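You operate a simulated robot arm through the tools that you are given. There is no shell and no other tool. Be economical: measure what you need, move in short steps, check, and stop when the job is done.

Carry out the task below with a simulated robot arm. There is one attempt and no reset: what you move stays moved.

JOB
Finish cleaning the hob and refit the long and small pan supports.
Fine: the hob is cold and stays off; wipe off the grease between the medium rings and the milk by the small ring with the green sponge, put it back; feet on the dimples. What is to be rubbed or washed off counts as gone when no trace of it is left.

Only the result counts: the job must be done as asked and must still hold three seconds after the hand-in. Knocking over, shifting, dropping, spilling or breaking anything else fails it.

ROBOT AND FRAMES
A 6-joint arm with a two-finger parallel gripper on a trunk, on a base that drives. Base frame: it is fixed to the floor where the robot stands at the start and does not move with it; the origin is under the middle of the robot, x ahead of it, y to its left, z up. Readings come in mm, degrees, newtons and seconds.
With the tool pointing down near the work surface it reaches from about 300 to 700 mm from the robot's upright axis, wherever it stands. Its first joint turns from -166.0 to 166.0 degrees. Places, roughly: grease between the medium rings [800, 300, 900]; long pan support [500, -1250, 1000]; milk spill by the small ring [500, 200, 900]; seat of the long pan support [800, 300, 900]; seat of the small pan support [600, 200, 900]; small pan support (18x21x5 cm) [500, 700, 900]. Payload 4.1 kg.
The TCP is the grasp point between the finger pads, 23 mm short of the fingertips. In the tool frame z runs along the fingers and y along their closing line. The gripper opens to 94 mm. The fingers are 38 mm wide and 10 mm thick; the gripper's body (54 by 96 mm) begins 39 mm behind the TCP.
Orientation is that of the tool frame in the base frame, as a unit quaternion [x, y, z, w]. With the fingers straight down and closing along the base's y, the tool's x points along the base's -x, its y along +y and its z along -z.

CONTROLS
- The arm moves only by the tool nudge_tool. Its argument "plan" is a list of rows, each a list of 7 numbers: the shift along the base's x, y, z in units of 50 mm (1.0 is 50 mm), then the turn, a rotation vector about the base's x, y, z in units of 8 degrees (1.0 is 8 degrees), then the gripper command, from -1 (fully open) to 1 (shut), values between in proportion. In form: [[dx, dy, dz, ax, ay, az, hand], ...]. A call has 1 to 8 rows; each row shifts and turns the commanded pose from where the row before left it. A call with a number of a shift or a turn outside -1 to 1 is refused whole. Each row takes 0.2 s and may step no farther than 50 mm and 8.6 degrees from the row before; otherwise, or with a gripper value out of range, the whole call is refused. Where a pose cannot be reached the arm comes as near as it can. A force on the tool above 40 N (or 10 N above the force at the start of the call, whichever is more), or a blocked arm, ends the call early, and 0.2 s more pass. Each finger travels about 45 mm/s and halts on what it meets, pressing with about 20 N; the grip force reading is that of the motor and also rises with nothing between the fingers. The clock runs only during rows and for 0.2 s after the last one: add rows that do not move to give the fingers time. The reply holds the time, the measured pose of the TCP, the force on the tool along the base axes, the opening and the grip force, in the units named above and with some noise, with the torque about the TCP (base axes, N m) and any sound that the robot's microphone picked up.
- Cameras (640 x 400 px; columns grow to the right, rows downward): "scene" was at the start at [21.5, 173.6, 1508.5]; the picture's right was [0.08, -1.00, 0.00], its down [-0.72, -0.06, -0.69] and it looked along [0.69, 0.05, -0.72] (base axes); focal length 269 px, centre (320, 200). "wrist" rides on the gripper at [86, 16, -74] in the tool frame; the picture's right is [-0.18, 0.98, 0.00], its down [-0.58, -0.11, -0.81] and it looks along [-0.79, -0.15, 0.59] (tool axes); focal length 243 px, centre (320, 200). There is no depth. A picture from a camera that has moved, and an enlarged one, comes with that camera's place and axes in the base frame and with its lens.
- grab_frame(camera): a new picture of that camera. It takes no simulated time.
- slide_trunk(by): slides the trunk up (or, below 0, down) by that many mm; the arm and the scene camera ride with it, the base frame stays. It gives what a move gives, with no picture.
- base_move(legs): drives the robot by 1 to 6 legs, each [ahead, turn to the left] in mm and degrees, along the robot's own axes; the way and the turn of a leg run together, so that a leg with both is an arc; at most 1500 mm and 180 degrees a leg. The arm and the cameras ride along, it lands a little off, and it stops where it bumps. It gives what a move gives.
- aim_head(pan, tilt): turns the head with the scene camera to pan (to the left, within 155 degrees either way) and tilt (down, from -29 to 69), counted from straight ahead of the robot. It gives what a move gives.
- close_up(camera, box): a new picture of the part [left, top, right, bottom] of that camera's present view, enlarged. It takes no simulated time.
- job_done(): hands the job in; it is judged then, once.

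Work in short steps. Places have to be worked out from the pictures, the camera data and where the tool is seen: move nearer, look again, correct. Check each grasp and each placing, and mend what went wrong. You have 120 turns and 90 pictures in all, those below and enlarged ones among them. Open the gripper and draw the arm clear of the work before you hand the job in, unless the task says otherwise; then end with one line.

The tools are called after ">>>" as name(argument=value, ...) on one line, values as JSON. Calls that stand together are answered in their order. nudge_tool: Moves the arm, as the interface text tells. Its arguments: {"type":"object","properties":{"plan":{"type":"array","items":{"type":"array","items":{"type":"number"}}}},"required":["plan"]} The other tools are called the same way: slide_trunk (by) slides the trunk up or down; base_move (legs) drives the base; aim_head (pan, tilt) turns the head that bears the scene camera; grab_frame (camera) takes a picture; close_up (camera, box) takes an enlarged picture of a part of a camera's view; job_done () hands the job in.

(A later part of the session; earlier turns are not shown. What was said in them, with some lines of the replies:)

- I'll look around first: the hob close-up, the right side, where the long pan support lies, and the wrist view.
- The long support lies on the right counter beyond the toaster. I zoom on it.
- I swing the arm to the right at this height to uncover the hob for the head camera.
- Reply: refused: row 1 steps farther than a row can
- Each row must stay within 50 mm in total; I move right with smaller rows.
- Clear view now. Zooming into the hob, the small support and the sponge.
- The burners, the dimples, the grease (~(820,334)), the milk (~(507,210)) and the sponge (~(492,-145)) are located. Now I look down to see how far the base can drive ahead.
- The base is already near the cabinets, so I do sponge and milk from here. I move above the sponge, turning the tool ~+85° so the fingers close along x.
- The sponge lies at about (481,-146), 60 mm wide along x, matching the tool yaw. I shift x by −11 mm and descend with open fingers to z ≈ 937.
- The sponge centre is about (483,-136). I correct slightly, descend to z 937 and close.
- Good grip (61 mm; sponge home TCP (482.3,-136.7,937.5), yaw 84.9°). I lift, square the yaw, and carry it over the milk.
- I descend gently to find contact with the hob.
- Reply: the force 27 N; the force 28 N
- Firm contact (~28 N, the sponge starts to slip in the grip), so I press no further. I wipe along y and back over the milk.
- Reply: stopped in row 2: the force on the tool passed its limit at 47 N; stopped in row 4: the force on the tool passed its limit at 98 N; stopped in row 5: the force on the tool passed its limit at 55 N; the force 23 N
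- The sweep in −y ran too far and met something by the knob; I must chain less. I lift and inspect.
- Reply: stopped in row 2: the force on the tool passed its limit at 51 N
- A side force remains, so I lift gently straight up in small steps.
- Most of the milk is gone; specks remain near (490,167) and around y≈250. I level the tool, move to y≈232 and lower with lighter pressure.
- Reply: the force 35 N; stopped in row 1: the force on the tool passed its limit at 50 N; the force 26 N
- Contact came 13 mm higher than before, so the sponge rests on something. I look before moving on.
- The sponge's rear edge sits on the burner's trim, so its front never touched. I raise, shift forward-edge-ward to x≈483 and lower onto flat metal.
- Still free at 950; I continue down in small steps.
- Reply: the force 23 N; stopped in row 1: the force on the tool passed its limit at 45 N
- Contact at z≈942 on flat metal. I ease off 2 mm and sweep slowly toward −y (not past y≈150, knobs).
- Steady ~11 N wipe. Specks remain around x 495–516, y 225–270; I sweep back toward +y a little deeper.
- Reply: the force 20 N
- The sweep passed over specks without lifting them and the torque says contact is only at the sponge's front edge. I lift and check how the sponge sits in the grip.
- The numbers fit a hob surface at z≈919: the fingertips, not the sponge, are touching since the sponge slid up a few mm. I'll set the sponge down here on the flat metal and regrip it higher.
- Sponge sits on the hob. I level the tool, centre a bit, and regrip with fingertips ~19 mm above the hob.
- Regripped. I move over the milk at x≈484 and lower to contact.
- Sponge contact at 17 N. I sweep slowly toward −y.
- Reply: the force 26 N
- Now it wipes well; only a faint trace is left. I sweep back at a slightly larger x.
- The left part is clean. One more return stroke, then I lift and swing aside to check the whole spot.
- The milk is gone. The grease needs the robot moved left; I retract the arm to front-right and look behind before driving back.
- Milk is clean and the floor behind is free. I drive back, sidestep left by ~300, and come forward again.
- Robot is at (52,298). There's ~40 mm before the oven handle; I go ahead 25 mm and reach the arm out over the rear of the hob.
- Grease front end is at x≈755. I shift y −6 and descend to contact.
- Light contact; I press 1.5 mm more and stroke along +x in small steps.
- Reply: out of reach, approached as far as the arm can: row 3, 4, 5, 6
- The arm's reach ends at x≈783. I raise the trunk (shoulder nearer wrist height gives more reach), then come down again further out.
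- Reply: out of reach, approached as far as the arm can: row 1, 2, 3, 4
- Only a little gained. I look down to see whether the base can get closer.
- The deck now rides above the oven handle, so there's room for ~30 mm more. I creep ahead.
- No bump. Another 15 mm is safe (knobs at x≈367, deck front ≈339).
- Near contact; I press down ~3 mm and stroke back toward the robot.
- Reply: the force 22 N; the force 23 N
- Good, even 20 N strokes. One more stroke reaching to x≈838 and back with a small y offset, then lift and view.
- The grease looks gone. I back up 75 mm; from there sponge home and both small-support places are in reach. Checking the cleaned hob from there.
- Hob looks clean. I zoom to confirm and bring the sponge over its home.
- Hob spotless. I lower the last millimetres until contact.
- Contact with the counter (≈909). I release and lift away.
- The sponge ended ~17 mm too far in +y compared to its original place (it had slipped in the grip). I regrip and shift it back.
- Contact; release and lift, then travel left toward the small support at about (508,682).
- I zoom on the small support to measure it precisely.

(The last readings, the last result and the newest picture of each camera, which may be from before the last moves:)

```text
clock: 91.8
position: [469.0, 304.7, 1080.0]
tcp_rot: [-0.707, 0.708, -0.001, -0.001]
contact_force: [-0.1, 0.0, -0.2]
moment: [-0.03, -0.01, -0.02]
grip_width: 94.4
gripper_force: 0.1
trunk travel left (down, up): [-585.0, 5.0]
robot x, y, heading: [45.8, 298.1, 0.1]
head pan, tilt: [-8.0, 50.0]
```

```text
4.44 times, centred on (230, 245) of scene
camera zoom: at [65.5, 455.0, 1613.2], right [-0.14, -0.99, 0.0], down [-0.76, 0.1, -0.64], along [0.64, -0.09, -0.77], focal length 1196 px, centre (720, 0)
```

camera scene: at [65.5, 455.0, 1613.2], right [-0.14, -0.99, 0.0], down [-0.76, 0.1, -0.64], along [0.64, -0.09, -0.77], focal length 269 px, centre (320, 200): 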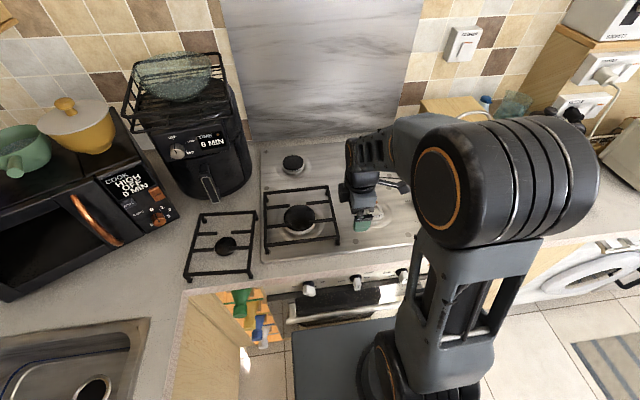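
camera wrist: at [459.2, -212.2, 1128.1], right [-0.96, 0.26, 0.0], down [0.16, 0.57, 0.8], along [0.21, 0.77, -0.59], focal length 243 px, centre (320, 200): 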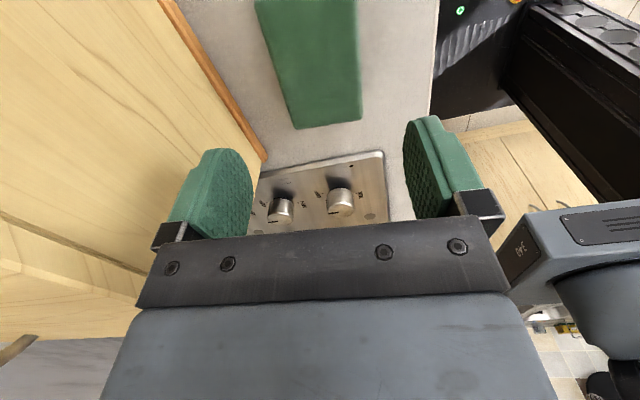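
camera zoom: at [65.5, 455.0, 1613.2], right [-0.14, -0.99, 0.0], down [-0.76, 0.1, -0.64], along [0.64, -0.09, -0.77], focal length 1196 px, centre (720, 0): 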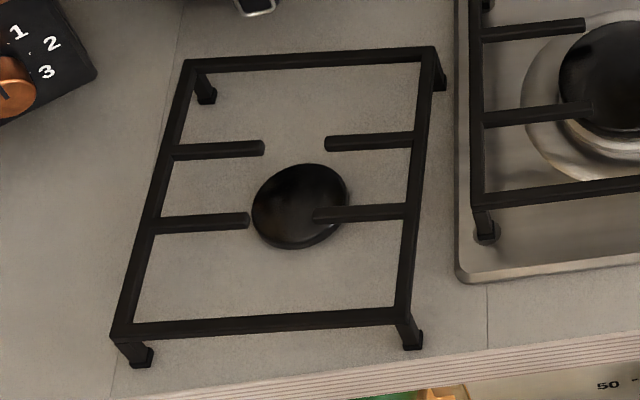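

Support centre ≈(504.5,674), yaw −4.3°. I go over its left pair of inner bars (506,703) and turn the tool to match.

>>> nudge_tool(plan=[[0.1, 0.98, 0, 0, 0, -0.1, -1], [0.1, 0.98, 0, 0, 0, -0.1, -1], [0.1, 0.98, 0, 0, 0, -0.1, -1], [0.1, 0.98, 0, 0, 0, -0.1, -1], [0.1, 0.98, 0, 0, 0, -0.13, -1], [0.1, 0.98, 0, 0, 0, 0, -1], [0.1, 0.98, 0, 0, 0, 0, -1], [0.04, 0.98, 0, 0, 0, 0, -1]])

>>> nudge_tool(plan=[[0, 0.14, -0.5, 0, 0, 0, -1], [0, 0, -0.6, 0, 0, 0, -1]])

>>> grab_frame(camera="wrist")

>>> close_up(camera="scene", box=[170, 180, 290, 290])

```text
clock: 93.6
position: [505.8, 697.2, 1080.8]
tcp_rot: [-0.681, 0.732, -0.003, -0.002]
contact_force: [0.1, 0.3, -0.8]
moment: [-0.01, 0.04, 0.01]
grip_width: 94.3
gripper_force: 0.1
trunk travel left (down, up): [-585.0, 5.0]
robot x, y, heading: [50.3, 292.9, 0.3]
head pan, tilt: [-8.0, 50.0]
```

```text
clock: 94.2
position: [505.7, 705.0, 1026.9]
tcp_rot: [-0.681, 0.733, -0.003, -0.002]
contact_force: [0.6, -0.6, 0.4]
moment: [-0.01, 0.01, 0.02]
grip_width: 94.2
gripper_force: 0.1
trunk travel left (down, up): [-585.0, 5.0]
robot x, y, heading: [47.8, 295.6, 0.3]
head pan, tilt: [-8.0, 50.0]
```

```text
33 pictures are left
camera wrist: at [484.6, 617.6, 1101.7], right [-0.97, 0.26, 0.0], down [0.15, 0.58, 0.8], along [0.21, 0.78, -0.6], focal length 243 px, centre (320, 200)
```

wrist: 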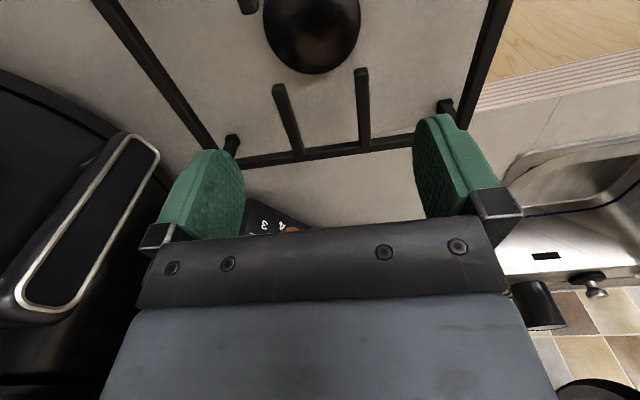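

```text
3.64 times, centred on (230, 235) of scene
camera zoom: at [65.8, 454.9, 1613.2], right [-0.14, -0.99, 0.0], down [-0.76, 0.1, -0.64], along [0.64, -0.09, -0.77], focal length 979 px, centre (647, 73)
```

zoom: 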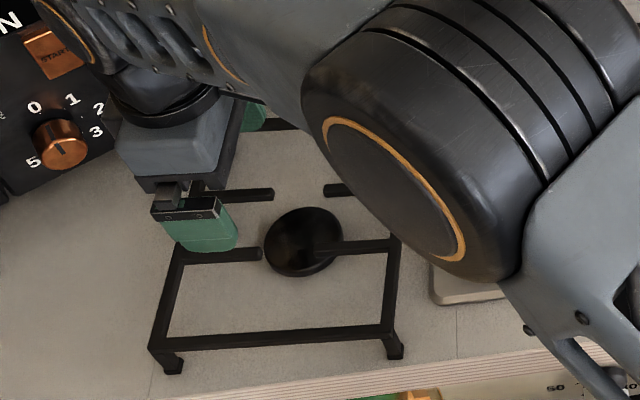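

Bars are at x≈532 and 480 here, so the tool is centred. I descend to z≈965 and close.

>>> nudge_tool(plan=[[0, 0, -0.6, 0, 0, 0, -1], [0, 0, -0.4, 0, 0, 0, -1], [0, 0, -0.23, 0, 0, 0, -1], [0, 0, 0, 0, 0, 0, 1], [0, 0, 0, 0, 0, 0, 1], [0, 0, 0, 0, 0, 0, 1]])

>>> grab_frame(camera="wrist")

```text
clock: 95.6
position: [506.1, 703.1, 965.8]
tcp_rot: [-0.681, 0.733, -0.002, -0.001]
contact_force: [-1.2, -0.1, 0.3]
moment: [-0.05, 0.08, 0.1]
grip_width: 62.5
gripper_force: 19.7
trunk travel left (down, up): [-585.0, 5.0]
robot x, y, heading: [49.1, 300.9, 0.2]
head pan, tilt: [-8.0, 50.0]
```

```text
31 pictures are left
camera wrist: at [484.9, 617.2, 1040.6], right [-0.97, 0.26, 0.0], down [0.15, 0.58, 0.8], along [0.21, 0.78, -0.6], focal length 243 px, centre (320, 200)
```

wrist: 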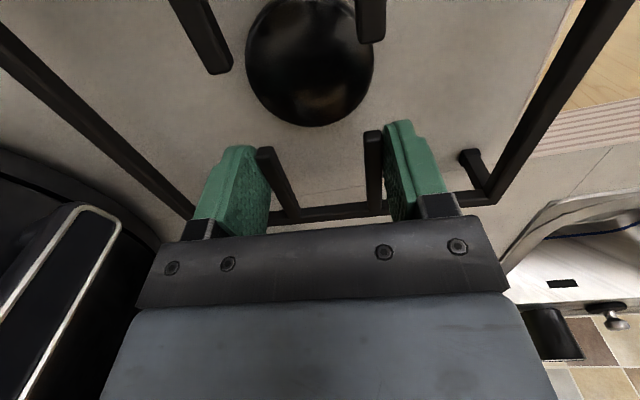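

Gripped both bars at 62.5 mm. Test lift straight up.

>>> nudge_tool(plan=[[0, 0, 0.15, 0, 0, 0, 1], [0, 0, 0.3, 0, 0, 0, 1], [0, 0, 0.4, 0, 0, 0, 1], [0, 0, 0.4, 0, 0, 0, 1]])

>>> grab_frame(camera="wrist")

>>> close_up(camera="scene", box=[170, 180, 290, 290])

```text
clock: 96.6
position: [506.3, 702.7, 1028.3]
tcp_rot: [-0.68, 0.733, -0.003, -0.001]
contact_force: [0.4, 0.0, -2.7]
moment: [0.12, 0.0, -0.02]
grip_width: 63.0
gripper_force: 20.0
trunk travel left (down, up): [-585.0, 5.0]
robot x, y, heading: [49.3, 296.2, 0.1]
head pan, tilt: [-8.0, 50.0]
```

```text
30 pictures are left
camera wrist: at [485.2, 616.7, 1103.2], right [-0.97, 0.26, 0.0], down [0.15, 0.58, 0.8], along [0.21, 0.78, -0.59], focal length 243 px, centre (320, 200)
```

wrist: 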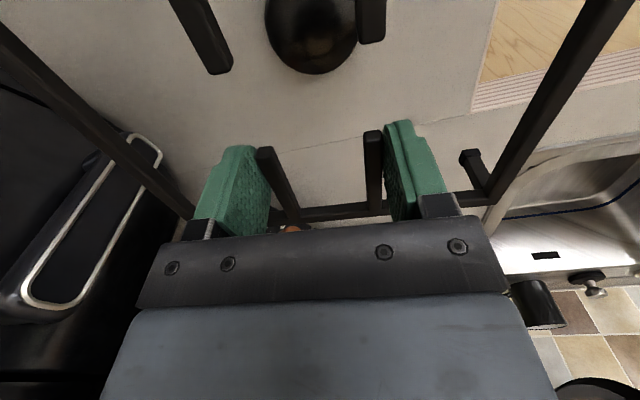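

```text
3.64 times, centred on (230, 235) of scene
camera zoom: at [65.6, 454.5, 1613.2], right [-0.14, -0.99, 0.0], down [-0.76, 0.1, -0.64], along [0.64, -0.09, -0.77], focal length 979 px, centre (647, 73)
```

zoom: 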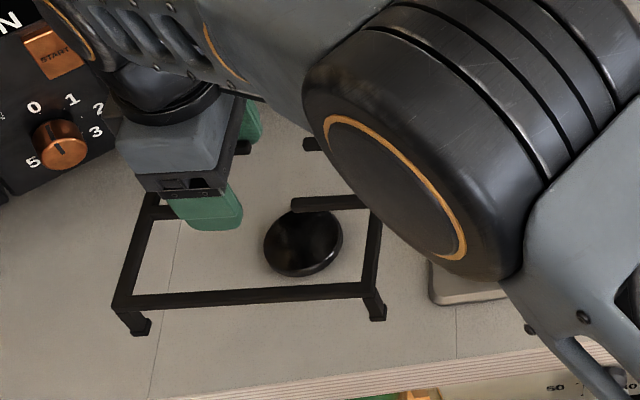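

Lifted level, cap stays where it lay. I carry the support over toward the small ring seat (TCP target (566,238)), turning +4.5°.

>>> nudge_tool(plan=[[0, 0, 0.65, 0, 0, 0, 1], [0, -0.9, 0, 0, 0, 0, 1], [0, -0.95, 0, 0, 0, 0.1, 1], [0, -0.95, 0, 0, 0, 0.1, 1], [0, -0.95, 0, 0, 0, 0.1, 1], [0.2, -0.95, 0, 0, 0, 0.1, 1], [0.2, -0.95, 0, 0, 0, 0.16, 1], [0.2, -0.95, 0, 0, 0, 0, 1]])

>>> nudge_tool(plan=[[0.2, -0.9, 0, 0, 0, 0, 1], [0.2, -0.9, 0, 0, 0, 0, 1], [0.19, -0.88, 0, 0, 0, 0, 1], [0, 0, -0.4, 0, 0, 0, 1]])

>>> close_up(camera="scene", box=[270, 140, 430, 260])

>>> grab_frame(camera="wrist")

```text
clock: 98.4
position: [537.0, 370.1, 1060.6]
tcp_rot: [0.709, -0.705, 0.003, 0.002]
contact_force: [-0.4, -0.2, -3.7]
moment: [0.13, 0.01, -0.01]
grip_width: 62.8
gripper_force: 19.8
trunk travel left (down, up): [-585.0, 5.0]
robot x, y, heading: [48.8, 298.9, 0.2]
head pan, tilt: [-8.0, 50.0]
```

```text
clock: 99.4
position: [566.8, 237.0, 1039.9]
tcp_rot: [0.709, -0.705, 0.003, 0.001]
contact_force: [0.7, -0.3, -3.6]
moment: [0.12, 0.01, 0.02]
grip_width: 62.7
gripper_force: 20.0
trunk travel left (down, up): [-585.0, 5.0]
robot x, y, heading: [52.3, 297.9, 0.0]
head pan, tilt: [-8.0, 50.0]
```

```text
3.33 times, centred on (350, 200) of scene
camera zoom: at [66.0, 454.2, 1613.3], right [-0.14, -0.99, 0.0], down [-0.76, 0.1, -0.64], along [0.64, -0.09, -0.77], focal length 897 px, centre (220, 200)
```

zoom: 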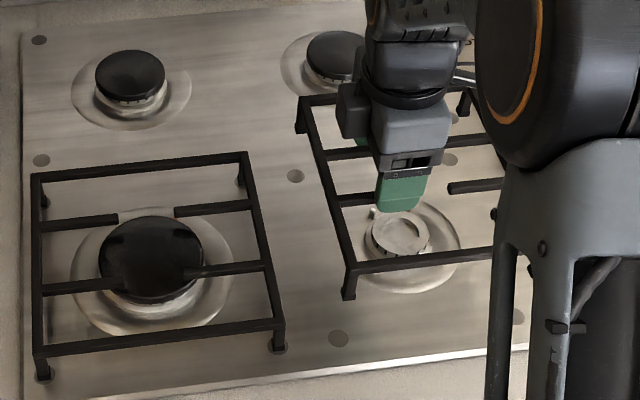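

```text
27 pictures are left
camera wrist: at [551.9, 149.9, 1115.5], right [-0.98, 0.18, 0.0], down [0.1, 0.59, 0.8], along [0.14, 0.79, -0.6], focal length 243 px, centre (320, 200)
```

wrist: 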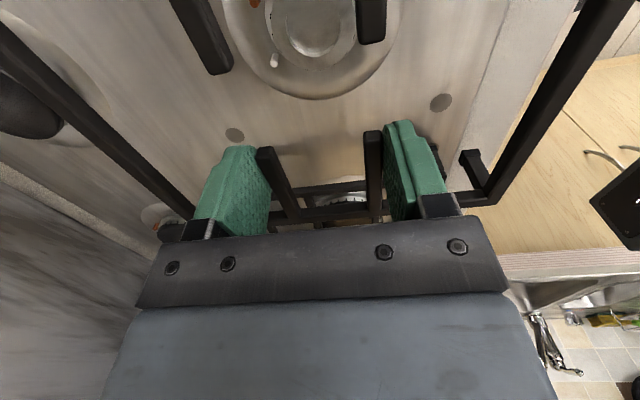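

Projected foot positions agree with the dimples within ~2 mm. I apply the small correction and lower to just above.

>>> nudge_tool(plan=[[-0.02, 0.03, -0.5, 0, 0, 0, 1], [0, 0, -0.5, 0, 0, 0, 1]])

>>> close_up(camera="scene", box=[310, 165, 430, 255])

>>> close_up(camera="wrist", box=[140, 0, 540, 250])

```text
clock: 100.0
position: [566.7, 240.1, 990.6]
tcp_rot: [0.709, -0.705, 0.004, 0.002]
contact_force: [-0.5, -0.9, -3.9]
moment: [0.08, 0.02, 0.0]
grip_width: 62.5
gripper_force: 19.7
trunk travel left (down, up): [-585.0, 5.0]
robot x, y, heading: [48.6, 303.1, -0.1]
head pan, tilt: [-8.0, 50.0]
```

```text
4.44 times, centred on (370, 210) of scene
camera zoom: at [66.2, 454.3, 1613.3], right [-0.14, -0.99, 0.0], down [-0.76, 0.1, -0.64], along [0.64, -0.09, -0.77], focal length 1196 px, centre (98, 156)
```

zoom: 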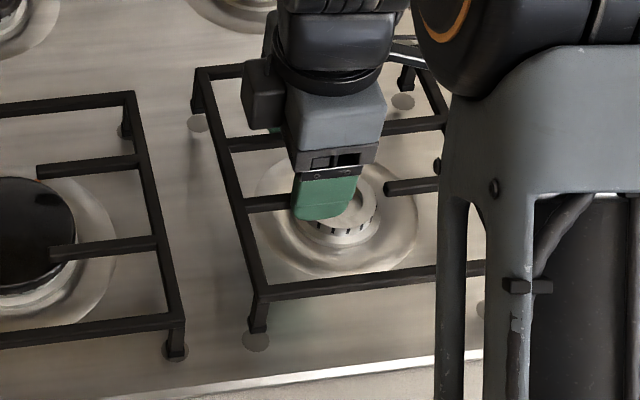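

```text
1.60 times, centred on (340, 125) of wrist
camera zoom: at [551.4, 152.3, 1065.3], right [-0.98, 0.18, 0.0], down [0.1, 0.59, 0.8], along [0.15, 0.79, -0.6], focal length 388 px, centre (288, 320)
```

zoom: 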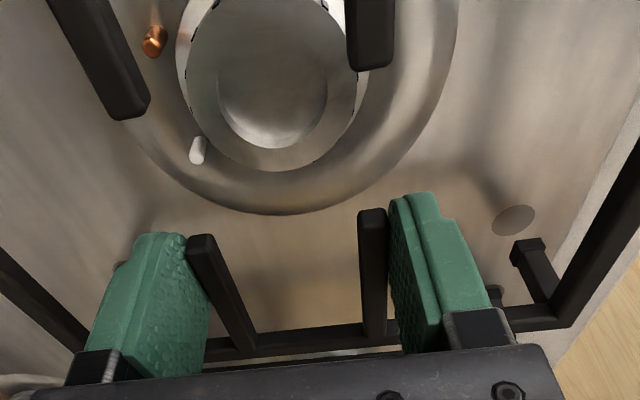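

All three visible feet line up with their dimples within ~2 mm. Lowering to contact.

>>> nudge_tool(plan=[[0, 0, -0.16, 0, 0, 0, 1], [0, 0, -0.1, 0, 0, 0, 1]])

>>> nudge_tool(plan=[[0, 0, -0.05, 0, 0, 0, 1]])

```text
clock: 100.6
position: [565.4, 241.8, 978.3]
tcp_rot: [0.709, -0.705, 0.002, 0.002]
contact_force: [-0.3, -0.3, -4.3]
moment: [0.1, 0.0, 0.01]
grip_width: 62.7
gripper_force: 19.8
trunk travel left (down, up): [-585.0, 5.0]
robot x, y, heading: [48.2, 296.1, 0.0]
head pan, tilt: [-8.0, 50.0]
```

```text
clock: 101.0
position: [564.7, 240.0, 976.4]
tcp_rot: [0.709, -0.705, 0.002, 0.002]
contact_force: [0.4, 0.2, -2.8]
moment: [0.1, 0.01, 0.0]
grip_width: 62.7
gripper_force: 20.0
trunk travel left (down, up): [-585.0, 5.0]
robot x, y, heading: [49.5, 300.5, 0.2]
head pan, tilt: [-8.0, 50.0]
```

>>> nudge_tool(plan=[[0, 0, -0.04, 0, 0, 0, 1]])

>>> nudge_tool(plan=[[0, 0, -0.03, 0, 0, 0, 1]])

```text
clock: 101.4
position: [565.3, 240.6, 974.1]
tcp_rot: [0.709, -0.705, 0.002, 0.001]
contact_force: [-1.5, 0.7, 0.6]
moment: [-0.45, 0.33, -0.05]
grip_width: 63.0
gripper_force: 20.3
trunk travel left (down, up): [-585.0, 5.0]
robot x, y, heading: [45.9, 294.6, 0.1]
head pan, tilt: [-8.0, 50.0]
```

```text
clock: 101.8
position: [565.2, 240.9, 972.9]
tcp_rot: [0.709, -0.705, 0.004, -0.001]
contact_force: [-1.9, -1.0, 14.0]
moment: [0.16, 0.16, 0.16]
grip_width: 62.6
gripper_force: 19.9
trunk travel left (down, up): [-585.0, 5.0]
robot x, y, heading: [50.6, 296.4, 0.0]
head pan, tilt: [-8.0, 50.0]
```

All feet are down. I release gently (only partly, to stay clear), rise, and check.

>>> nudge_tool(plan=[[0, 0, 0.02, 0, 0, 0, 0.3], [0, 0, 0, 0, 0, 0, 0], [0, 0, 0, 0, 0, 0, -0.7], [0, 0, 0, 0, 0, 0, -0.7], [0, 0, 0.4, 0, 0, 0, -0.7], [0, 0, 0.9, 0, 0, 0, -0.7], [-0.5, 0, 0.8, 0, 0, 0, -0.7], [-0.8, -0.5, 0.2, 0, 0, 0, -0.7]])

>>> nudge_tool(plan=[[-0.5, -0.8, 0, 0, 0, 0, -0.7], [-0.5, -0.8, 0, 0, 0, 0, -0.7], [-0.5, -0.8, 0, 0, 0, 0, -0.7], [-0.5, -0.8, 0, 0, 0, 0, -0.7], [0, -0.9, 0, 0, 0, 0, -0.7]])

>>> close_up(camera="scene", box=[310, 165, 430, 255])

```text
clock: 103.6
position: [498.2, 215.6, 1088.6]
tcp_rot: [0.709, -0.705, 0.002, 0.001]
contact_force: [-0.2, 0.8, 0.6]
moment: [0.01, -0.03, 0.0]
grip_width: 79.9
gripper_force: 0.0
trunk travel left (down, up): [-585.0, 5.0]
robot x, y, heading: [47.3, 294.3, 0.1]
head pan, tilt: [-8.0, 50.0]
```

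```text
clock: 104.8
position: [399.3, 9.4, 1084.3]
tcp_rot: [0.71, -0.705, 0.002, 0.001]
contact_force: [-0.4, 0.1, -0.2]
moment: [0.02, -0.03, -0.01]
grip_width: 79.8
gripper_force: 0.0
trunk travel left (down, up): [-585.0, 5.0]
robot x, y, heading: [45.0, 294.9, 0.2]
head pan, tilt: [-8.0, 50.0]
```

```text
4.44 times, centred on (370, 210) of scene
camera zoom: at [65.7, 453.4, 1613.4], right [-0.14, -0.99, 0.0], down [-0.76, 0.11, -0.64], along [0.64, -0.09, -0.77], focal length 1196 px, centre (98, 156)
```

zoom: 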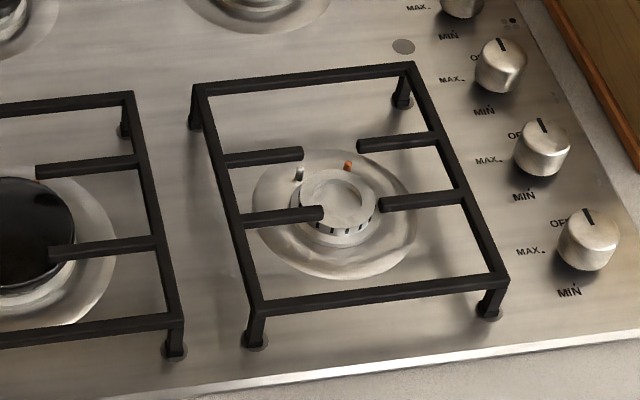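

The small support sits on its dimples. Now to the long support (≈(528,-1247), yaw ≈+3°): I back off, turn right, drive along, and turn to face the counter there.

>>> base_move(legs=[[-400, 0], [0, -90], [800, 0], [745, 0], [0, 90]])

>>> aim_head(pan=0, tilt=40)

>>> grab_frame(camera="scene")

```text
clock: 122.5
position: [-35.7, -1544.5, 1087.0]
tcp_rot: [-0.7, 0.715, -0.003, -0.001]
contact_force: [0.1, 0.2, -1.2]
moment: [-0.01, -0.01, 0.03]
grip_width: 79.9
gripper_force: 0.0
trunk travel left (down, up): [-585.0, 5.0]
robot x, y, heading: [-379.1, -1242.0, -1.5]
head pan, tilt: [-8.0, 50.0]
```

```text
clock: 123.2
position: [-35.5, -1545.3, 1088.3]
tcp_rot: [-0.7, 0.714, -0.002, -0.001]
contact_force: [0.4, -0.4, -0.3]
moment: [0.02, -0.01, 0.03]
grip_width: 79.8
gripper_force: 0.2
trunk travel left (down, up): [-585.0, 5.0]
robot x, y, heading: [-379.1, -1248.7, -1.4]
head pan, tilt: [0.0, 40.0]
```

```text
23 pictures are left
camera scene: at [-347.6, -1081.8, 1627.4], right [-0.02, -1.0, 0.0], down [-0.64, 0.02, -0.77], along [0.77, -0.02, -0.64], focal length 269 px, centre (320, 200)
```

scene: 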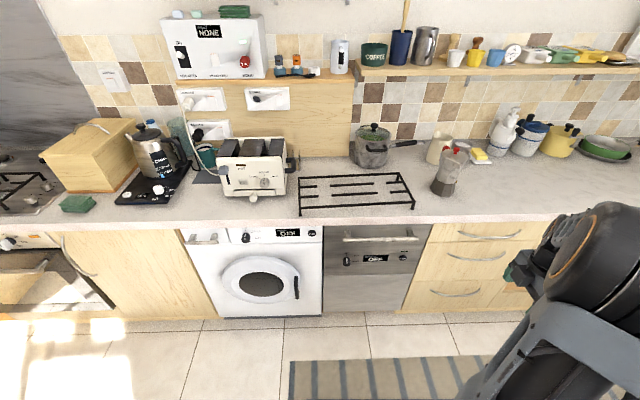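

I bring the arm in front and drive ahead 350 mm.

>>> nudge_tool(plan=[[0.1, 0.9, 0, 0, 0, 0, -1], [0.1, 0.9, 0, 0, 0, 0, -1], [0.1, 0.9, 0, 0, 0, 0, -1], [0.1, 0.9, 0, 0, 0, 0, -1], [0.1, 0.9, 0, 0, 0, 0, -1], [0.1, 0.9, 0, 0, 0, 0, -1], [0.1, 0.5, 0, 0, 0, 0, -1]])

>>> base_move(legs=[[0, 1.5], [350, 0]])

>>> aim_head(pan=-12, tilt=50)

>>> grab_frame(camera="scene")

```text
clock: 124.8
position: [1.3, -1250.6, 1085.8]
tcp_rot: [-0.699, 0.715, -0.003, -0.002]
contact_force: [-0.1, 0.9, 0.5]
moment: [0.01, -0.02, -0.01]
grip_width: 94.2
gripper_force: 0.0
trunk travel left (down, up): [-585.0, 5.0]
robot x, y, heading: [-378.7, -1248.6, -1.3]
head pan, tilt: [0.0, 40.0]
```

```text
clock: 127.5
position: [354.4, -1237.0, 1085.1]
tcp_rot: [0.71, -0.704, 0.002, 0.001]
contact_force: [0.4, 0.0, -0.2]
moment: [-0.01, -0.01, 0.0]
grip_width: 93.9
gripper_force: 0.1
trunk travel left (down, up): [-585.0, 5.0]
robot x, y, heading: [-24.2, -1247.6, 0.3]
head pan, tilt: [0.0, 40.0]
```

```text
clock: 128.2
position: [354.5, -1237.6, 1085.0]
tcp_rot: [0.71, -0.704, 0.002, 0.001]
contact_force: [-0.9, -0.4, 1.1]
moment: [0.02, 0.02, -0.01]
grip_width: 94.1
gripper_force: 0.1
trunk travel left (down, up): [-585.0, 5.0]
robot x, y, heading: [-22.9, -1249.1, 0.3]
head pan, tilt: [-12.0, 50.0]
```

```text
22 pictures are left
camera scene: at [-7.9, -1095.7, 1613.3], right [-0.2, -0.98, 0.0], down [-0.75, 0.15, -0.64], along [0.63, -0.13, -0.77], focal length 269 px, centre (320, 200)
```

scene: 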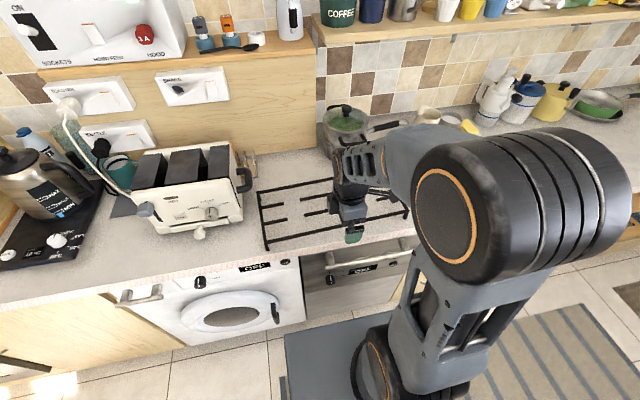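

The arm hides part; I move over the support's expected centre and view with both cameras.

>>> nudge_tool(plan=[[0.7, -0.04, 0, 0, 0, 0, -1], [0.7, -0.04, 0, 0, 0, 0.1, -1], [0.7, -0.04, 0, 0, 0, 0.1, -1], [0.7, -0.04, 0, 0, 0, 0.1, -1], [0.67, 0, 0, 0, 0, 0, -1]])

>>> close_up(camera="scene", box=[240, 150, 430, 260])

>>> grab_frame(camera="wrist")

```text
clock: 129.4
position: [527.7, -1246.1, 1085.7]
tcp_rot: [0.724, -0.689, 0.002, 0.002]
contact_force: [0.3, 0.2, 0.1]
moment: [0.02, -0.01, 0.02]
grip_width: 94.0
gripper_force: 0.1
trunk travel left (down, up): [-585.0, 5.0]
robot x, y, heading: [-22.7, -1243.7, 0.5]
head pan, tilt: [-12.0, 50.0]
```

```text
3.37 times, centred on (335, 205) of scene
camera zoom: at [-7.4, -1095.7, 1613.3], right [-0.2, -0.98, 0.0], down [-0.75, 0.16, -0.64], along [0.63, -0.13, -0.77], focal length 906 px, centre (270, 183)
```

zoom: 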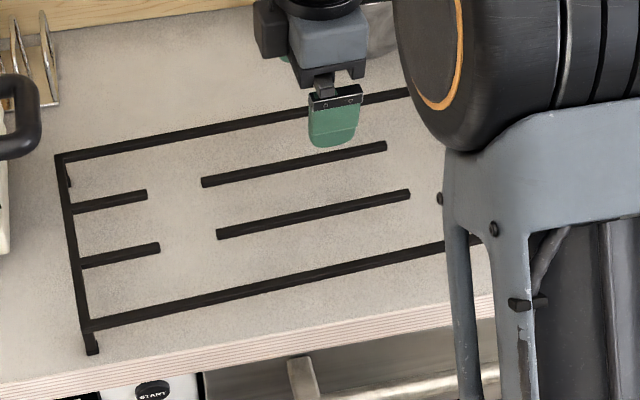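

```text
20 pictures are left
camera wrist: at [517.5, -1334.5, 1160.2], right [-0.99, 0.13, 0.0], down [0.08, 0.59, 0.8], along [0.11, 0.8, -0.6], focal length 243 px, centre (320, 200)
```

wrist: 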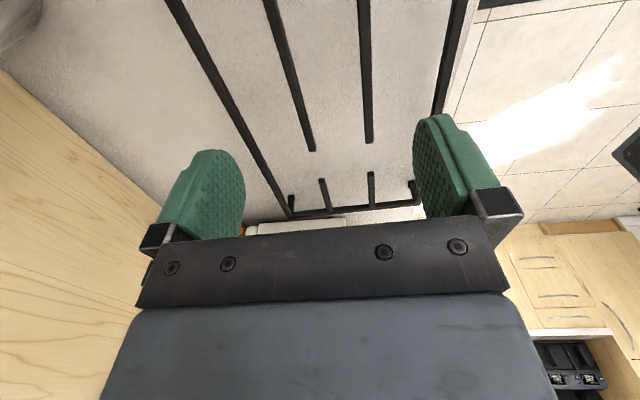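

Inner rails: outer width ~75 mm, centre ≈(524,-1240), yaw ≈+3.4°. I correct, descend to just above, and check clearance.

>>> nudge_tool(plan=[[-0.08, 0.12, -0.6, 0, 0, 0.07, -1], [0, 0, -0.6, 0, 0, 0, -1], [0, 0, -0.4, 0, 0, 0, -1]])

>>> grab_frame(camera="wrist")

```text
clock: 130.2
position: [524.1, -1241.6, 1005.7]
tcp_rot: [0.728, -0.686, 0.003, 0.001]
contact_force: [-0.4, -0.2, 0.0]
moment: [0.04, -0.03, -0.02]
grip_width: 94.1
gripper_force: 0.1
trunk travel left (down, up): [-585.0, 5.0]
robot x, y, heading: [-21.4, -1247.5, 0.3]
head pan, tilt: [-12.0, 50.0]
```

```text
19 pictures are left
camera wrist: at [514.4, -1328.9, 1080.6], right [-0.99, 0.12, 0.0], down [0.07, 0.59, 0.8], along [0.1, 0.8, -0.6], focal length 243 px, centre (320, 200)
```

wrist: 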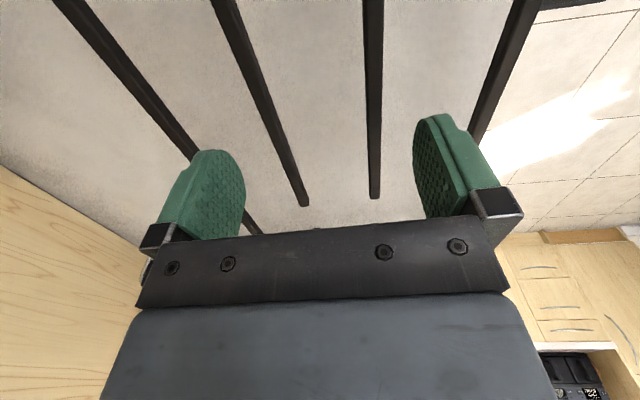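

Well centred (rails at x≈552 and 494). Descend to 965 and close.

>>> nudge_tool(plan=[[0, 0, -0.4, 0, 0, 0, -1], [0, 0, -0.4, 0, 0, 0, -1], [0, 0, 0, 0, 0, 0, 1], [0, 0, 0, 0, 0, 0, 1], [0, 0, 0, 0, 0, 0, 1], [0, 0, 0.1, 0, 0, 0, 1], [0, 0, 0.2, 0, 0, 0, 1], [0, 0, 0.2, 0, 0, 0, 1]])

>>> grab_frame(camera="scene")

```text
clock: 132.0
position: [524.7, -1240.0, 990.9]
tcp_rot: [0.728, -0.685, 0.002, 0.002]
contact_force: [-0.4, 0.0, -6.9]
moment: [0.01, 0.01, 0.01]
grip_width: 72.8
gripper_force: 20.2
trunk travel left (down, up): [-585.0, 5.0]
robot x, y, heading: [-28.6, -1247.7, 0.3]
head pan, tilt: [-12.0, 50.0]
```

```text
18 pictures are left
camera scene: at [-7.4, -1095.7, 1613.2], right [-0.2, -0.98, 0.0], down [-0.75, 0.16, -0.64], along [0.63, -0.13, -0.77], focal length 269 px, centre (320, 200)
```

scene: 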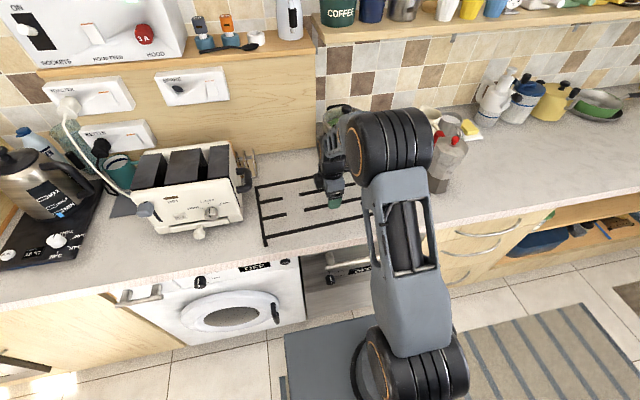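

The long support is held, balanced (torque ≈0). I raise it, then back out, and drive backward along the free lane with the support trailing.

>>> nudge_tool(plan=[[0, 0, 0.5, 0, 0, 0, 1], [0, 0, 0.6, 0, 0, 0, 1], [0, 0, 0.6, 0, 0, 0, 1], [0, 0, 0.6, 0, 0, 0, 1]])

>>> base_move(legs=[[-400, 0]])

>>> nudge_tool(plan=[[-0.6, 0, 0.1, 0, 0, 0, 1], [-0.7, 0, 0.1, 0, 0, 0, 1], [-0.7, 0, 0.1, 0, 0, 0, 1], [-0.6, 0, 0, 0, 0, 0, 1]])

>>> grab_frame(camera="scene")

```text
clock: 133.0
position: [523.2, -1239.3, 1106.3]
tcp_rot: [0.729, -0.685, 0.003, 0.0]
contact_force: [-0.4, -0.8, -6.7]
moment: [0.02, 0.01, -0.02]
grip_width: 72.8
gripper_force: 20.4
trunk travel left (down, up): [-585.0, 5.0]
robot x, y, heading: [-23.3, -1245.3, 0.4]
head pan, tilt: [-12.0, 50.0]
```

```text
clock: 135.5
position: [122.5, -1242.8, 1105.5]
tcp_rot: [0.728, -0.686, 0.003, 0.001]
contact_force: [-0.2, 0.1, -7.7]
moment: [-0.03, 0.0, 0.02]
grip_width: 72.8
gripper_force: 20.4
trunk travel left (down, up): [-585.0, 5.0]
robot x, y, heading: [-426.7, -1251.3, 0.1]
head pan, tilt: [-12.0, 50.0]
```

```text
clock: 136.5
position: [-7.5, -1243.0, 1121.2]
tcp_rot: [0.728, -0.686, 0.003, 0.001]
contact_force: [-0.5, -0.8, -7.8]
moment: [0.0, -0.04, 0.03]
grip_width: 73.0
gripper_force: 20.0
trunk travel left (down, up): [-585.0, 5.0]
robot x, y, heading: [-424.9, -1248.8, 0.3]
head pan, tilt: [-12.0, 50.0]
```

```text
17 pictures are left
camera scene: at [-408.6, -1097.6, 1613.2], right [-0.2, -0.98, 0.0], down [-0.75, 0.16, -0.64], along [0.63, -0.13, -0.77], focal length 269 px, centre (320, 200)
```

scene: 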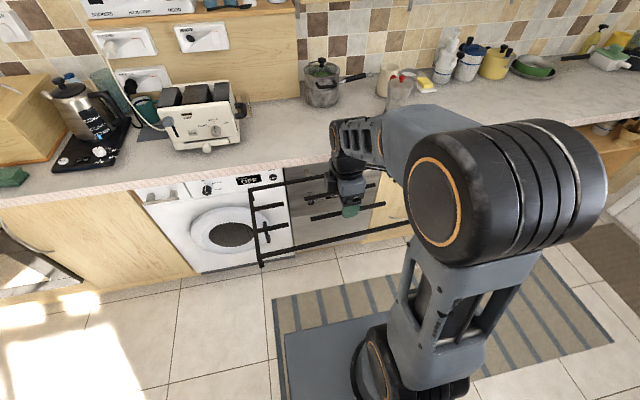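

All is fine on the counter. Now turn right and reverse to the hob, then face it.

>>> base_move(legs=[[0, -90], [-800, 0], [-765, 0], [0, 90]])

>>> aim_head(pan=0, tilt=55)

>>> grab_frame(camera="scene")

```text
clock: 152.1
position: [-0.3, 305.9, 1120.3]
tcp_rot: [0.722, -0.692, 0.003, 0.001]
contact_force: [0.5, 0.2, -7.3]
moment: [-0.02, -0.06, 0.02]
grip_width: 72.7
gripper_force: 20.2
trunk travel left (down, up): [-585.0, 5.0]
robot x, y, heading: [-415.5, 308.3, -0.6]
head pan, tilt: [-12.0, 50.0]
```

```text
clock: 152.9
position: [-1.1, 306.7, 1119.6]
tcp_rot: [0.723, -0.691, 0.003, 0.001]
contact_force: [-0.6, -0.4, -7.0]
moment: [0.0, -0.01, -0.01]
grip_width: 73.1
gripper_force: 19.8
trunk travel left (down, up): [-585.0, 5.0]
robot x, y, heading: [-421.2, 308.5, -0.5]
head pan, tilt: [0.0, 55.0]
```

```text
16 pictures are left
camera scene: at [-402.6, 474.1, 1606.7], right [-0.01, -1.0, 0.0], down [-0.82, 0.01, -0.57], along [0.57, -0.01, -0.82], focal length 269 px, centre (320, 200)
```

scene: 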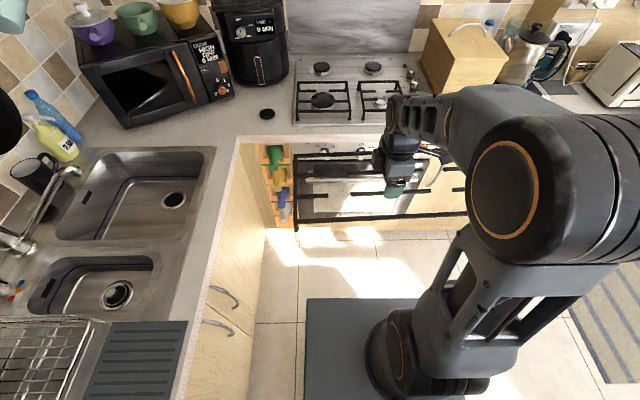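

Good. I straighten 0.5° and drive ahead 505 mm, then place the arm out over the rear.

>>> base_move(legs=[[0, 0.5], [505, 0]])

```text
clock: 156.2
position: [506.1, 304.0, 1121.0]
tcp_rot: [0.723, -0.691, 0.002, 0.001]
contact_force: [0.2, -1.0, -8.5]
moment: [-0.02, -0.03, 0.0]
grip_width: 72.7
gripper_force: 19.6
trunk travel left (down, up): [-585.0, 5.0]
robot x, y, heading: [86.4, 302.0, -0.6]
head pan, tilt: [0.0, 55.0]
```

>>> base_move(legs=[[38, 0]])

>>> nudge_tool(plan=[[0.7, 0.05, -0.1, 0, 0, -0.1, 1], [0.7, 0.07, -0.1, 0, 0, -0.1, 1], [0.7, 0.07, -0.1, 0, 0, -0.1, 1], [0.7, 0.07, -0.1, 0, 0, 0, 1], [0.7, 0.07, -0.2, 0, 0, 0, 1], [0.7, 0.07, -0.2, 0, 0, 0, 1], [0.7, 0.07, -0.2, 0, 0, 0, 1]])

>>> grab_frame(camera="scene")

```text
clock: 157.0
position: [545.3, 302.1, 1119.9]
tcp_rot: [0.722, -0.692, 0.001, 0.002]
contact_force: [-0.6, 0.6, -8.5]
moment: [0.01, 0.01, 0.0]
grip_width: 72.8
gripper_force: 20.0
trunk travel left (down, up): [-585.0, 5.0]
robot x, y, heading: [129.6, 303.6, -0.6]
head pan, tilt: [0.0, 55.0]
```

```text
clock: 158.6
position: [791.2, 326.7, 1068.5]
tcp_rot: [0.707, -0.707, 0.001, 0.002]
contact_force: [0.8, -0.6, -6.7]
moment: [-0.03, 0.03, 0.02]
grip_width: 72.9
gripper_force: 20.7
trunk travel left (down, up): [-585.0, 5.0]
robot x, y, heading: [124.1, 299.6, -0.5]
head pan, tilt: [0.0, 55.0]
```

```text
15 pictures are left
camera scene: at [143.9, 470.2, 1606.7], right [-0.01, -1.0, 0.0], down [-0.82, 0.01, -0.57], along [0.57, -0.01, -0.82], focal length 269 px, centre (320, 200)
```

scene: 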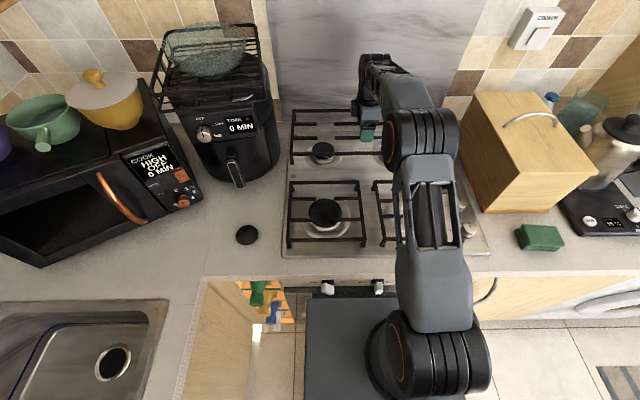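

I move to the seat centre at TCP z≈1030 and zoom on the feet versus dimples.

>>> nudge_tool(plan=[[0.3, 0.05, -0.4, 0, 0, 0, 1], [0.27, 0.04, -0.4, 0, 0, 0, 1]])

>>> close_up(camera="scene", box=[275, 90, 475, 200])

```text
clock: 159.2
position: [819.4, 329.9, 1030.0]
tcp_rot: [0.708, -0.706, 0.003, 0.001]
contact_force: [-0.1, -0.3, -7.1]
moment: [0.02, 0.02, 0.0]
grip_width: 72.9
gripper_force: 20.3
trunk travel left (down, up): [-585.0, 5.0]
robot x, y, heading: [126.0, 299.8, -0.6]
head pan, tilt: [0.0, 55.0]
```

```text
3.20 times, centred on (375, 145) of scene
camera zoom: at [143.7, 470.2, 1606.7], right [-0.01, -1.0, 0.0], down [-0.82, 0.01, -0.57], along [0.57, -0.01, -0.82], focal length 861 px, centre (144, 376)
```

zoom: 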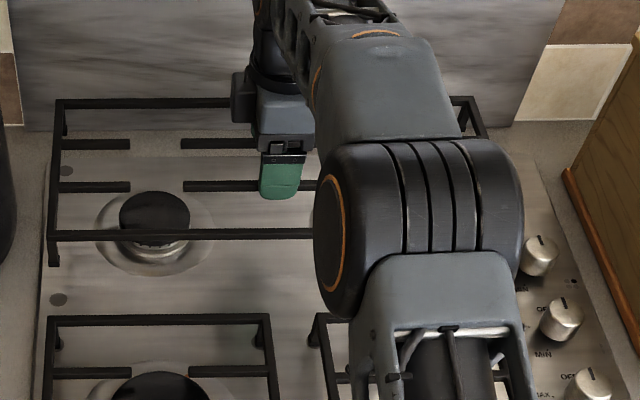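

Left feet agree within ~3 mm. I shift (+2.5,+1.5), lower to 12 mm above, and zoom closer.

>>> nudge_tool(plan=[[0.05, 0.03, -0.4, 0, 0, 0, 1], [0, 0, -0.45, 0, 0, 0, 1]])

>>> close_up(camera="scene", box=[280, 110, 380, 190])

>>> grab_frame(camera="wrist")

```text
clock: 159.8
position: [821.5, 331.1, 987.8]
tcp_rot: [0.708, -0.706, 0.003, 0.002]
contact_force: [0.9, -0.3, -6.8]
moment: [0.01, -0.02, 0.01]
grip_width: 73.3
gripper_force: 19.5
trunk travel left (down, up): [-585.0, 5.0]
robot x, y, heading: [125.3, 301.7, -0.6]
head pan, tilt: [0.0, 55.0]
```

```text
5.00 times, centred on (330, 150) of scene
camera zoom: at [143.3, 470.1, 1606.7], right [-0.01, -1.0, 0.0], down [-0.82, 0.01, -0.57], along [0.57, -0.01, -0.82], focal length 1346 px, centre (270, 450)
```

zoom: 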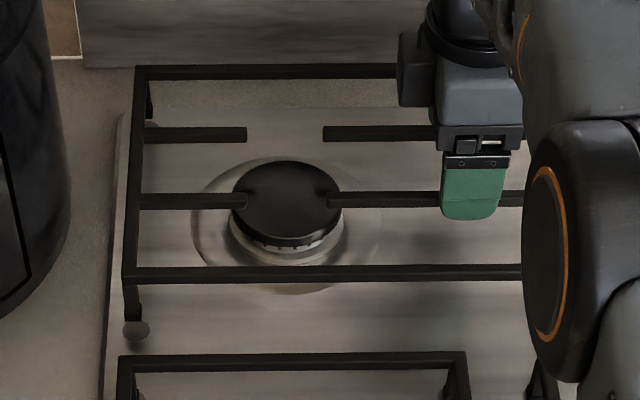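

```text
12 pictures are left
camera wrist: at [806.3, 244.4, 1061.8], right [-0.98, 0.18, 0.0], down [0.11, 0.59, 0.8], along [0.15, 0.79, -0.6], focal length 243 px, centre (320, 200)
```

wrist: 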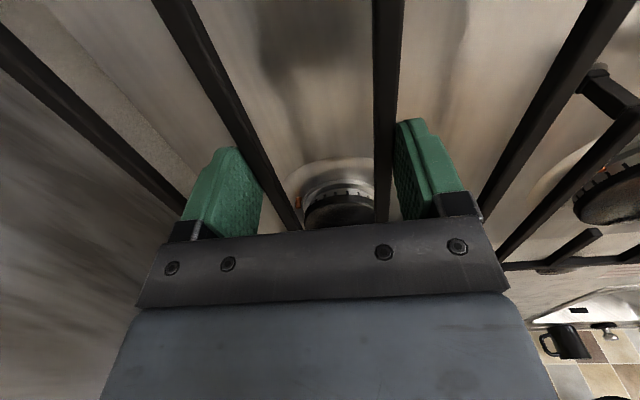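

Aligned to within ~2 mm and parallel. I lower to contact.

>>> nudge_tool(plan=[[0, -0.03, -0.12, 0, 0, 0, 1], [0, 0, -0.08, 0, 0, 0, 1]])

>>> nudge_tool(plan=[[0, 0, -0.05, 0, 0, 0, 1]])

>>> nudge_tool(plan=[[0, 0, -0.04, 0, 0, 0, 1]])

```text
clock: 160.4
position: [820.5, 330.5, 977.6]
tcp_rot: [0.708, -0.706, 0.002, 0.002]
contact_force: [0.0, 0.1, -6.5]
moment: [0.02, 0.03, 0.0]
grip_width: 73.0
gripper_force: 20.4
trunk travel left (down, up): [-585.0, 5.0]
robot x, y, heading: [127.6, 306.4, -0.5]
head pan, tilt: [0.0, 55.0]
```

```text
clock: 160.8
position: [821.1, 330.0, 974.8]
tcp_rot: [0.708, -0.706, 0.003, 0.001]
contact_force: [0.3, -0.3, -6.8]
moment: [0.02, 0.0, 0.03]
grip_width: 72.9
gripper_force: 19.7
trunk travel left (down, up): [-585.0, 5.0]
robot x, y, heading: [124.6, 304.4, -0.6]
head pan, tilt: [0.0, 55.0]
```

```text
clock: 161.2
position: [820.7, 330.9, 972.4]
tcp_rot: [0.707, -0.707, 0.003, 0.001]
contact_force: [0.7, -0.1, -6.6]
moment: [-0.04, -0.08, -0.02]
grip_width: 73.2
gripper_force: 19.6
trunk travel left (down, up): [-585.0, 5.0]
robot x, y, heading: [126.6, 301.4, -0.8]
head pan, tilt: [0.0, 55.0]
```

>>> nudge_tool(plan=[[0, 0, -0.04, 0, 0, 0, 1]])

>>> nudge_tool(plan=[[0, 0, -0.03, 0, 0, 0, 1]])

```text
clock: 161.6
position: [820.0, 330.9, 972.8]
tcp_rot: [0.707, -0.707, 0.003, 0.0]
contact_force: [0.8, -0.3, 3.7]
moment: [-0.08, 0.47, 0.01]
grip_width: 72.8
gripper_force: 20.4
trunk travel left (down, up): [-585.0, 5.0]
robot x, y, heading: [121.7, 303.9, -0.5]
head pan, tilt: [0.0, 55.0]
```

```text
clock: 162.0
position: [820.5, 332.3, 972.9]
tcp_rot: [0.707, -0.707, 0.004, -0.001]
contact_force: [2.1, -0.6, 14.2]
moment: [-0.19, 0.1, -0.03]
grip_width: 72.8
gripper_force: 19.6
trunk travel left (down, up): [-585.0, 5.0]
robot x, y, heading: [125.6, 302.9, -0.6]
head pan, tilt: [0.0, 55.0]
```

Seated evenly. Release, rise straight up, then retract.

>>> nudge_tool(plan=[[0, 0, 0.02, 0, 0, 0, 0.4], [0, 0, 0, 0, 0, 0, 0], [0, 0, 0, 0, 0, 0, -0.9], [0, 0, 0, 0, 0, 0, -0.9], [0, 0, 0.3, 0, 0, 0, -0.9], [0, 0, 0.7, 0, 0, 0, -0.9], [-0.2, 0, 0.8, 0, 0, 0, -0.9], [-0.6, 0, 0.6, 0, 0, 0, -0.9]])

>>> nudge_tool(plan=[[-0.9, 0, 0, 0, 0, 0, -0.9], [-0.9, 0, 0, 0, 0, 0, -0.9], [-0.9, 0, 0, 0, 0, 0, -0.9], [-0.9, 0, 0, 0, 0, 0, -0.9], [-0.9, -0.2, 0, 0, 0, 0, -0.9], [-0.5, -0.8, 0, 0, 0, 0, -0.9], [0, -0.9, 0, 0, 0, 0, -0.9], [0, -0.9, 0, 0, 0, 0, -0.9]])

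>>> base_move(legs=[[-200, 0]])

>>> grab_frame(camera="scene")

```text
clock: 163.8
position: [777.3, 331.3, 1092.0]
tcp_rot: [0.708, -0.707, 0.002, 0.001]
contact_force: [-0.6, -0.2, 0.5]
moment: [0.01, 0.0, 0.0]
grip_width: 89.2
gripper_force: 0.0
trunk travel left (down, up): [-585.0, 5.0]
robot x, y, heading: [127.5, 299.0, -0.5]
head pan, tilt: [0.0, 55.0]
```

```text
clock: 165.6
position: [528.5, 190.8, 1090.6]
tcp_rot: [0.708, -0.706, 0.002, 0.001]
contact_force: [-0.1, 0.5, 0.3]
moment: [0.0, 0.02, 0.02]
grip_width: 89.0
gripper_force: 0.0
trunk travel left (down, up): [-585.0, 5.0]
robot x, y, heading: [127.4, 303.8, -0.7]
head pan, tilt: [0.0, 55.0]
```

```text
clock: 167.2
position: [330.0, 193.8, 1090.9]
tcp_rot: [0.708, -0.706, 0.002, 0.001]
contact_force: [0.0, -0.6, 0.0]
moment: [0.0, -0.03, -0.01]
grip_width: 89.1
gripper_force: 0.1
trunk travel left (down, up): [-585.0, 5.0]
robot x, y, heading: [-72.4, 305.2, -0.7]
head pan, tilt: [0.0, 55.0]
```

```text
11 pictures are left
camera scene: at [-57.9, 472.4, 1606.8], right [-0.01, -1.0, 0.0], down [-0.82, 0.01, -0.57], along [0.57, -0.01, -0.82], focal length 269 px, centre (320, 200)
```

scene: 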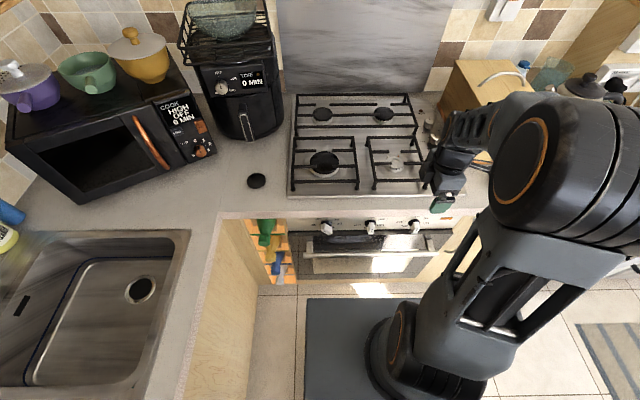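

Both supports are on. I zoom in to check the feet, and the sponge.

>>> close_up(camera="scene", box=[280, 85, 380, 148])

>>> close_up(camera="scene", box=[350, 85, 450, 148])

```text
6.35 times, centred on (330, 116) of scene
camera zoom: at [-57.9, 472.4, 1606.8], right [-0.01, -1.0, 0.0], down [-0.82, 0.01, -0.57], along [0.57, -0.01, -0.82], focal length 1709 px, centre (256, 730)
```

zoom: 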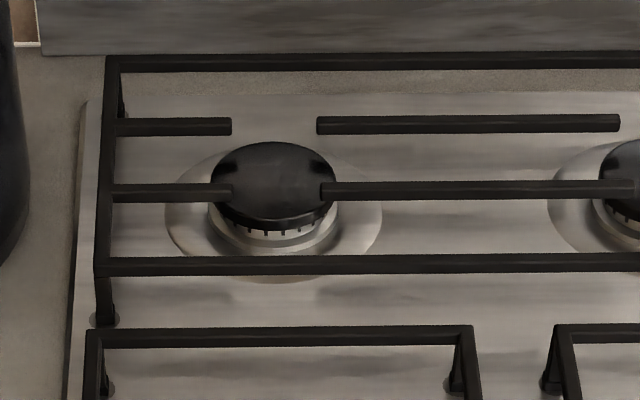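

```text
6.35 times, centred on (400, 116) of scene
camera zoom: at [-57.9, 472.4, 1606.8], right [-0.01, -1.0, 0.0], down [-0.82, 0.01, -0.57], along [0.57, -0.01, -0.82], focal length 1709 px, centre (-188, 730)
```

zoom: 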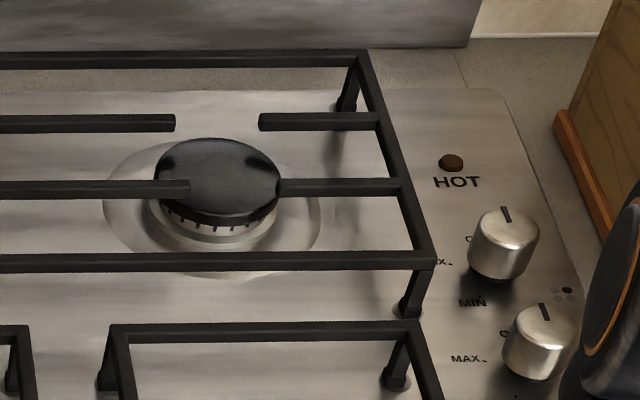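

Computed front-right foot (723.6,107.9) matches its dimple (724.8,109.4). A last tight zoom on the feet and the sponge.

>>> close_up(camera="scene", box=[286, 122, 318, 142])

>>> close_up(camera="scene", box=[396, 92, 428, 140])

>>> nudge_tool(plan=[[-0.5, 0.8, 0.2, 0, 0, 0, -1], [0, 0.9, 0.2, 0, 0, 0, -1], [0, 0.9, 0, 0, 0, 0, -1], [0, 0.9, 0, 0, 0, 0, -1], [0, 0.9, 0, 0, 0, 0, -1]])

>>> aim_head(pan=-35, tilt=45)

>>> grab_frame(camera="scene")

```text
16.00 times, centred on (302, 132) of scene
camera zoom: at [-57.9, 472.4, 1606.8], right [-0.01, -1.0, 0.0], down [-0.82, 0.01, -0.57], along [0.57, -0.01, -0.82], focal length 4306 px, centre (608, 1288)
```

zoom: 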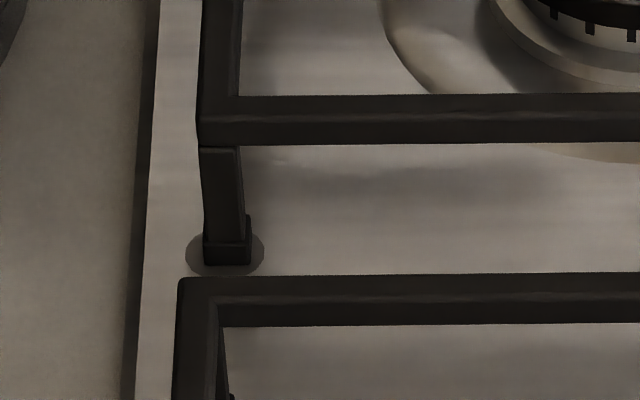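

```text
8.33 times, centred on (412, 116) of scene
camera zoom: at [-57.9, 472.4, 1606.8], right [-0.01, -1.0, 0.0], down [-0.82, 0.01, -0.57], along [0.57, -0.01, -0.82], focal length 2243 px, centre (-447, 900)
```

zoom: 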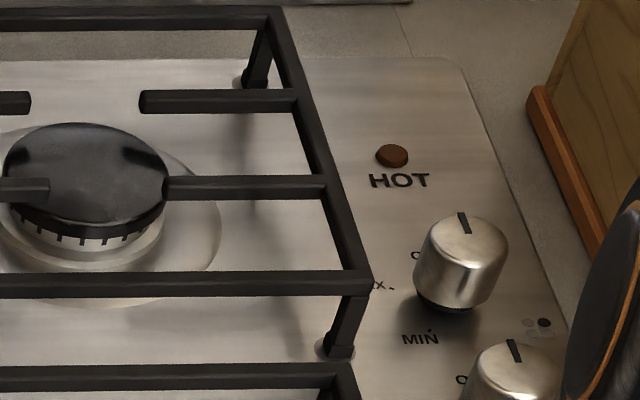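

```text
clock: 168.4
position: [305.0, 414.4, 1111.0]
tcp_rot: [-0.707, 0.707, -0.002, -0.001]
contact_force: [0.0, 0.2, -0.1]
moment: [-0.01, -0.03, 0.0]
grip_width: 94.2
gripper_force: 0.1
trunk travel left (down, up): [-585.0, 5.0]
robot x, y, heading: [-75.1, 306.4, -0.6]
head pan, tilt: [0.0, 55.0]
```

```text
clock: 169.4
position: [305.6, 412.7, 1111.9]
tcp_rot: [-0.707, 0.708, -0.002, -0.002]
contact_force: [0.1, -0.6, 0.0]
moment: [-0.01, 0.05, 0.01]
grip_width: 94.1
gripper_force: 0.0
trunk travel left (down, up): [-585.0, 5.0]
robot x, y, heading: [-74.5, 303.9, -0.6]
head pan, tilt: [-35.0, 45.0]
```

```text
6 pictures are left
camera scene: at [-63.0, 425.9, 1620.1], right [-0.58, -0.81, 0.0], down [-0.57, 0.41, -0.71], along [0.57, -0.41, -0.71], focal length 269 px, centre (320, 200)
```

scene: 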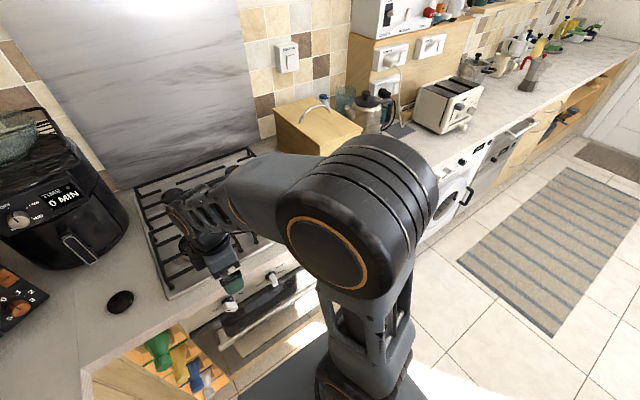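

Feet sit within their dimples, milk and grease are gone, the sponge is home, and the gripper is open and clear. Handing in.

>>> job_done()

```text
The job is handed in.
```

The milk and grease are wiped off, the green sponge is back in its place, and the long and small pan supports stand with their feet on the dimples; the small ring's loose black cap was left on the counter, as the job did not mention it.
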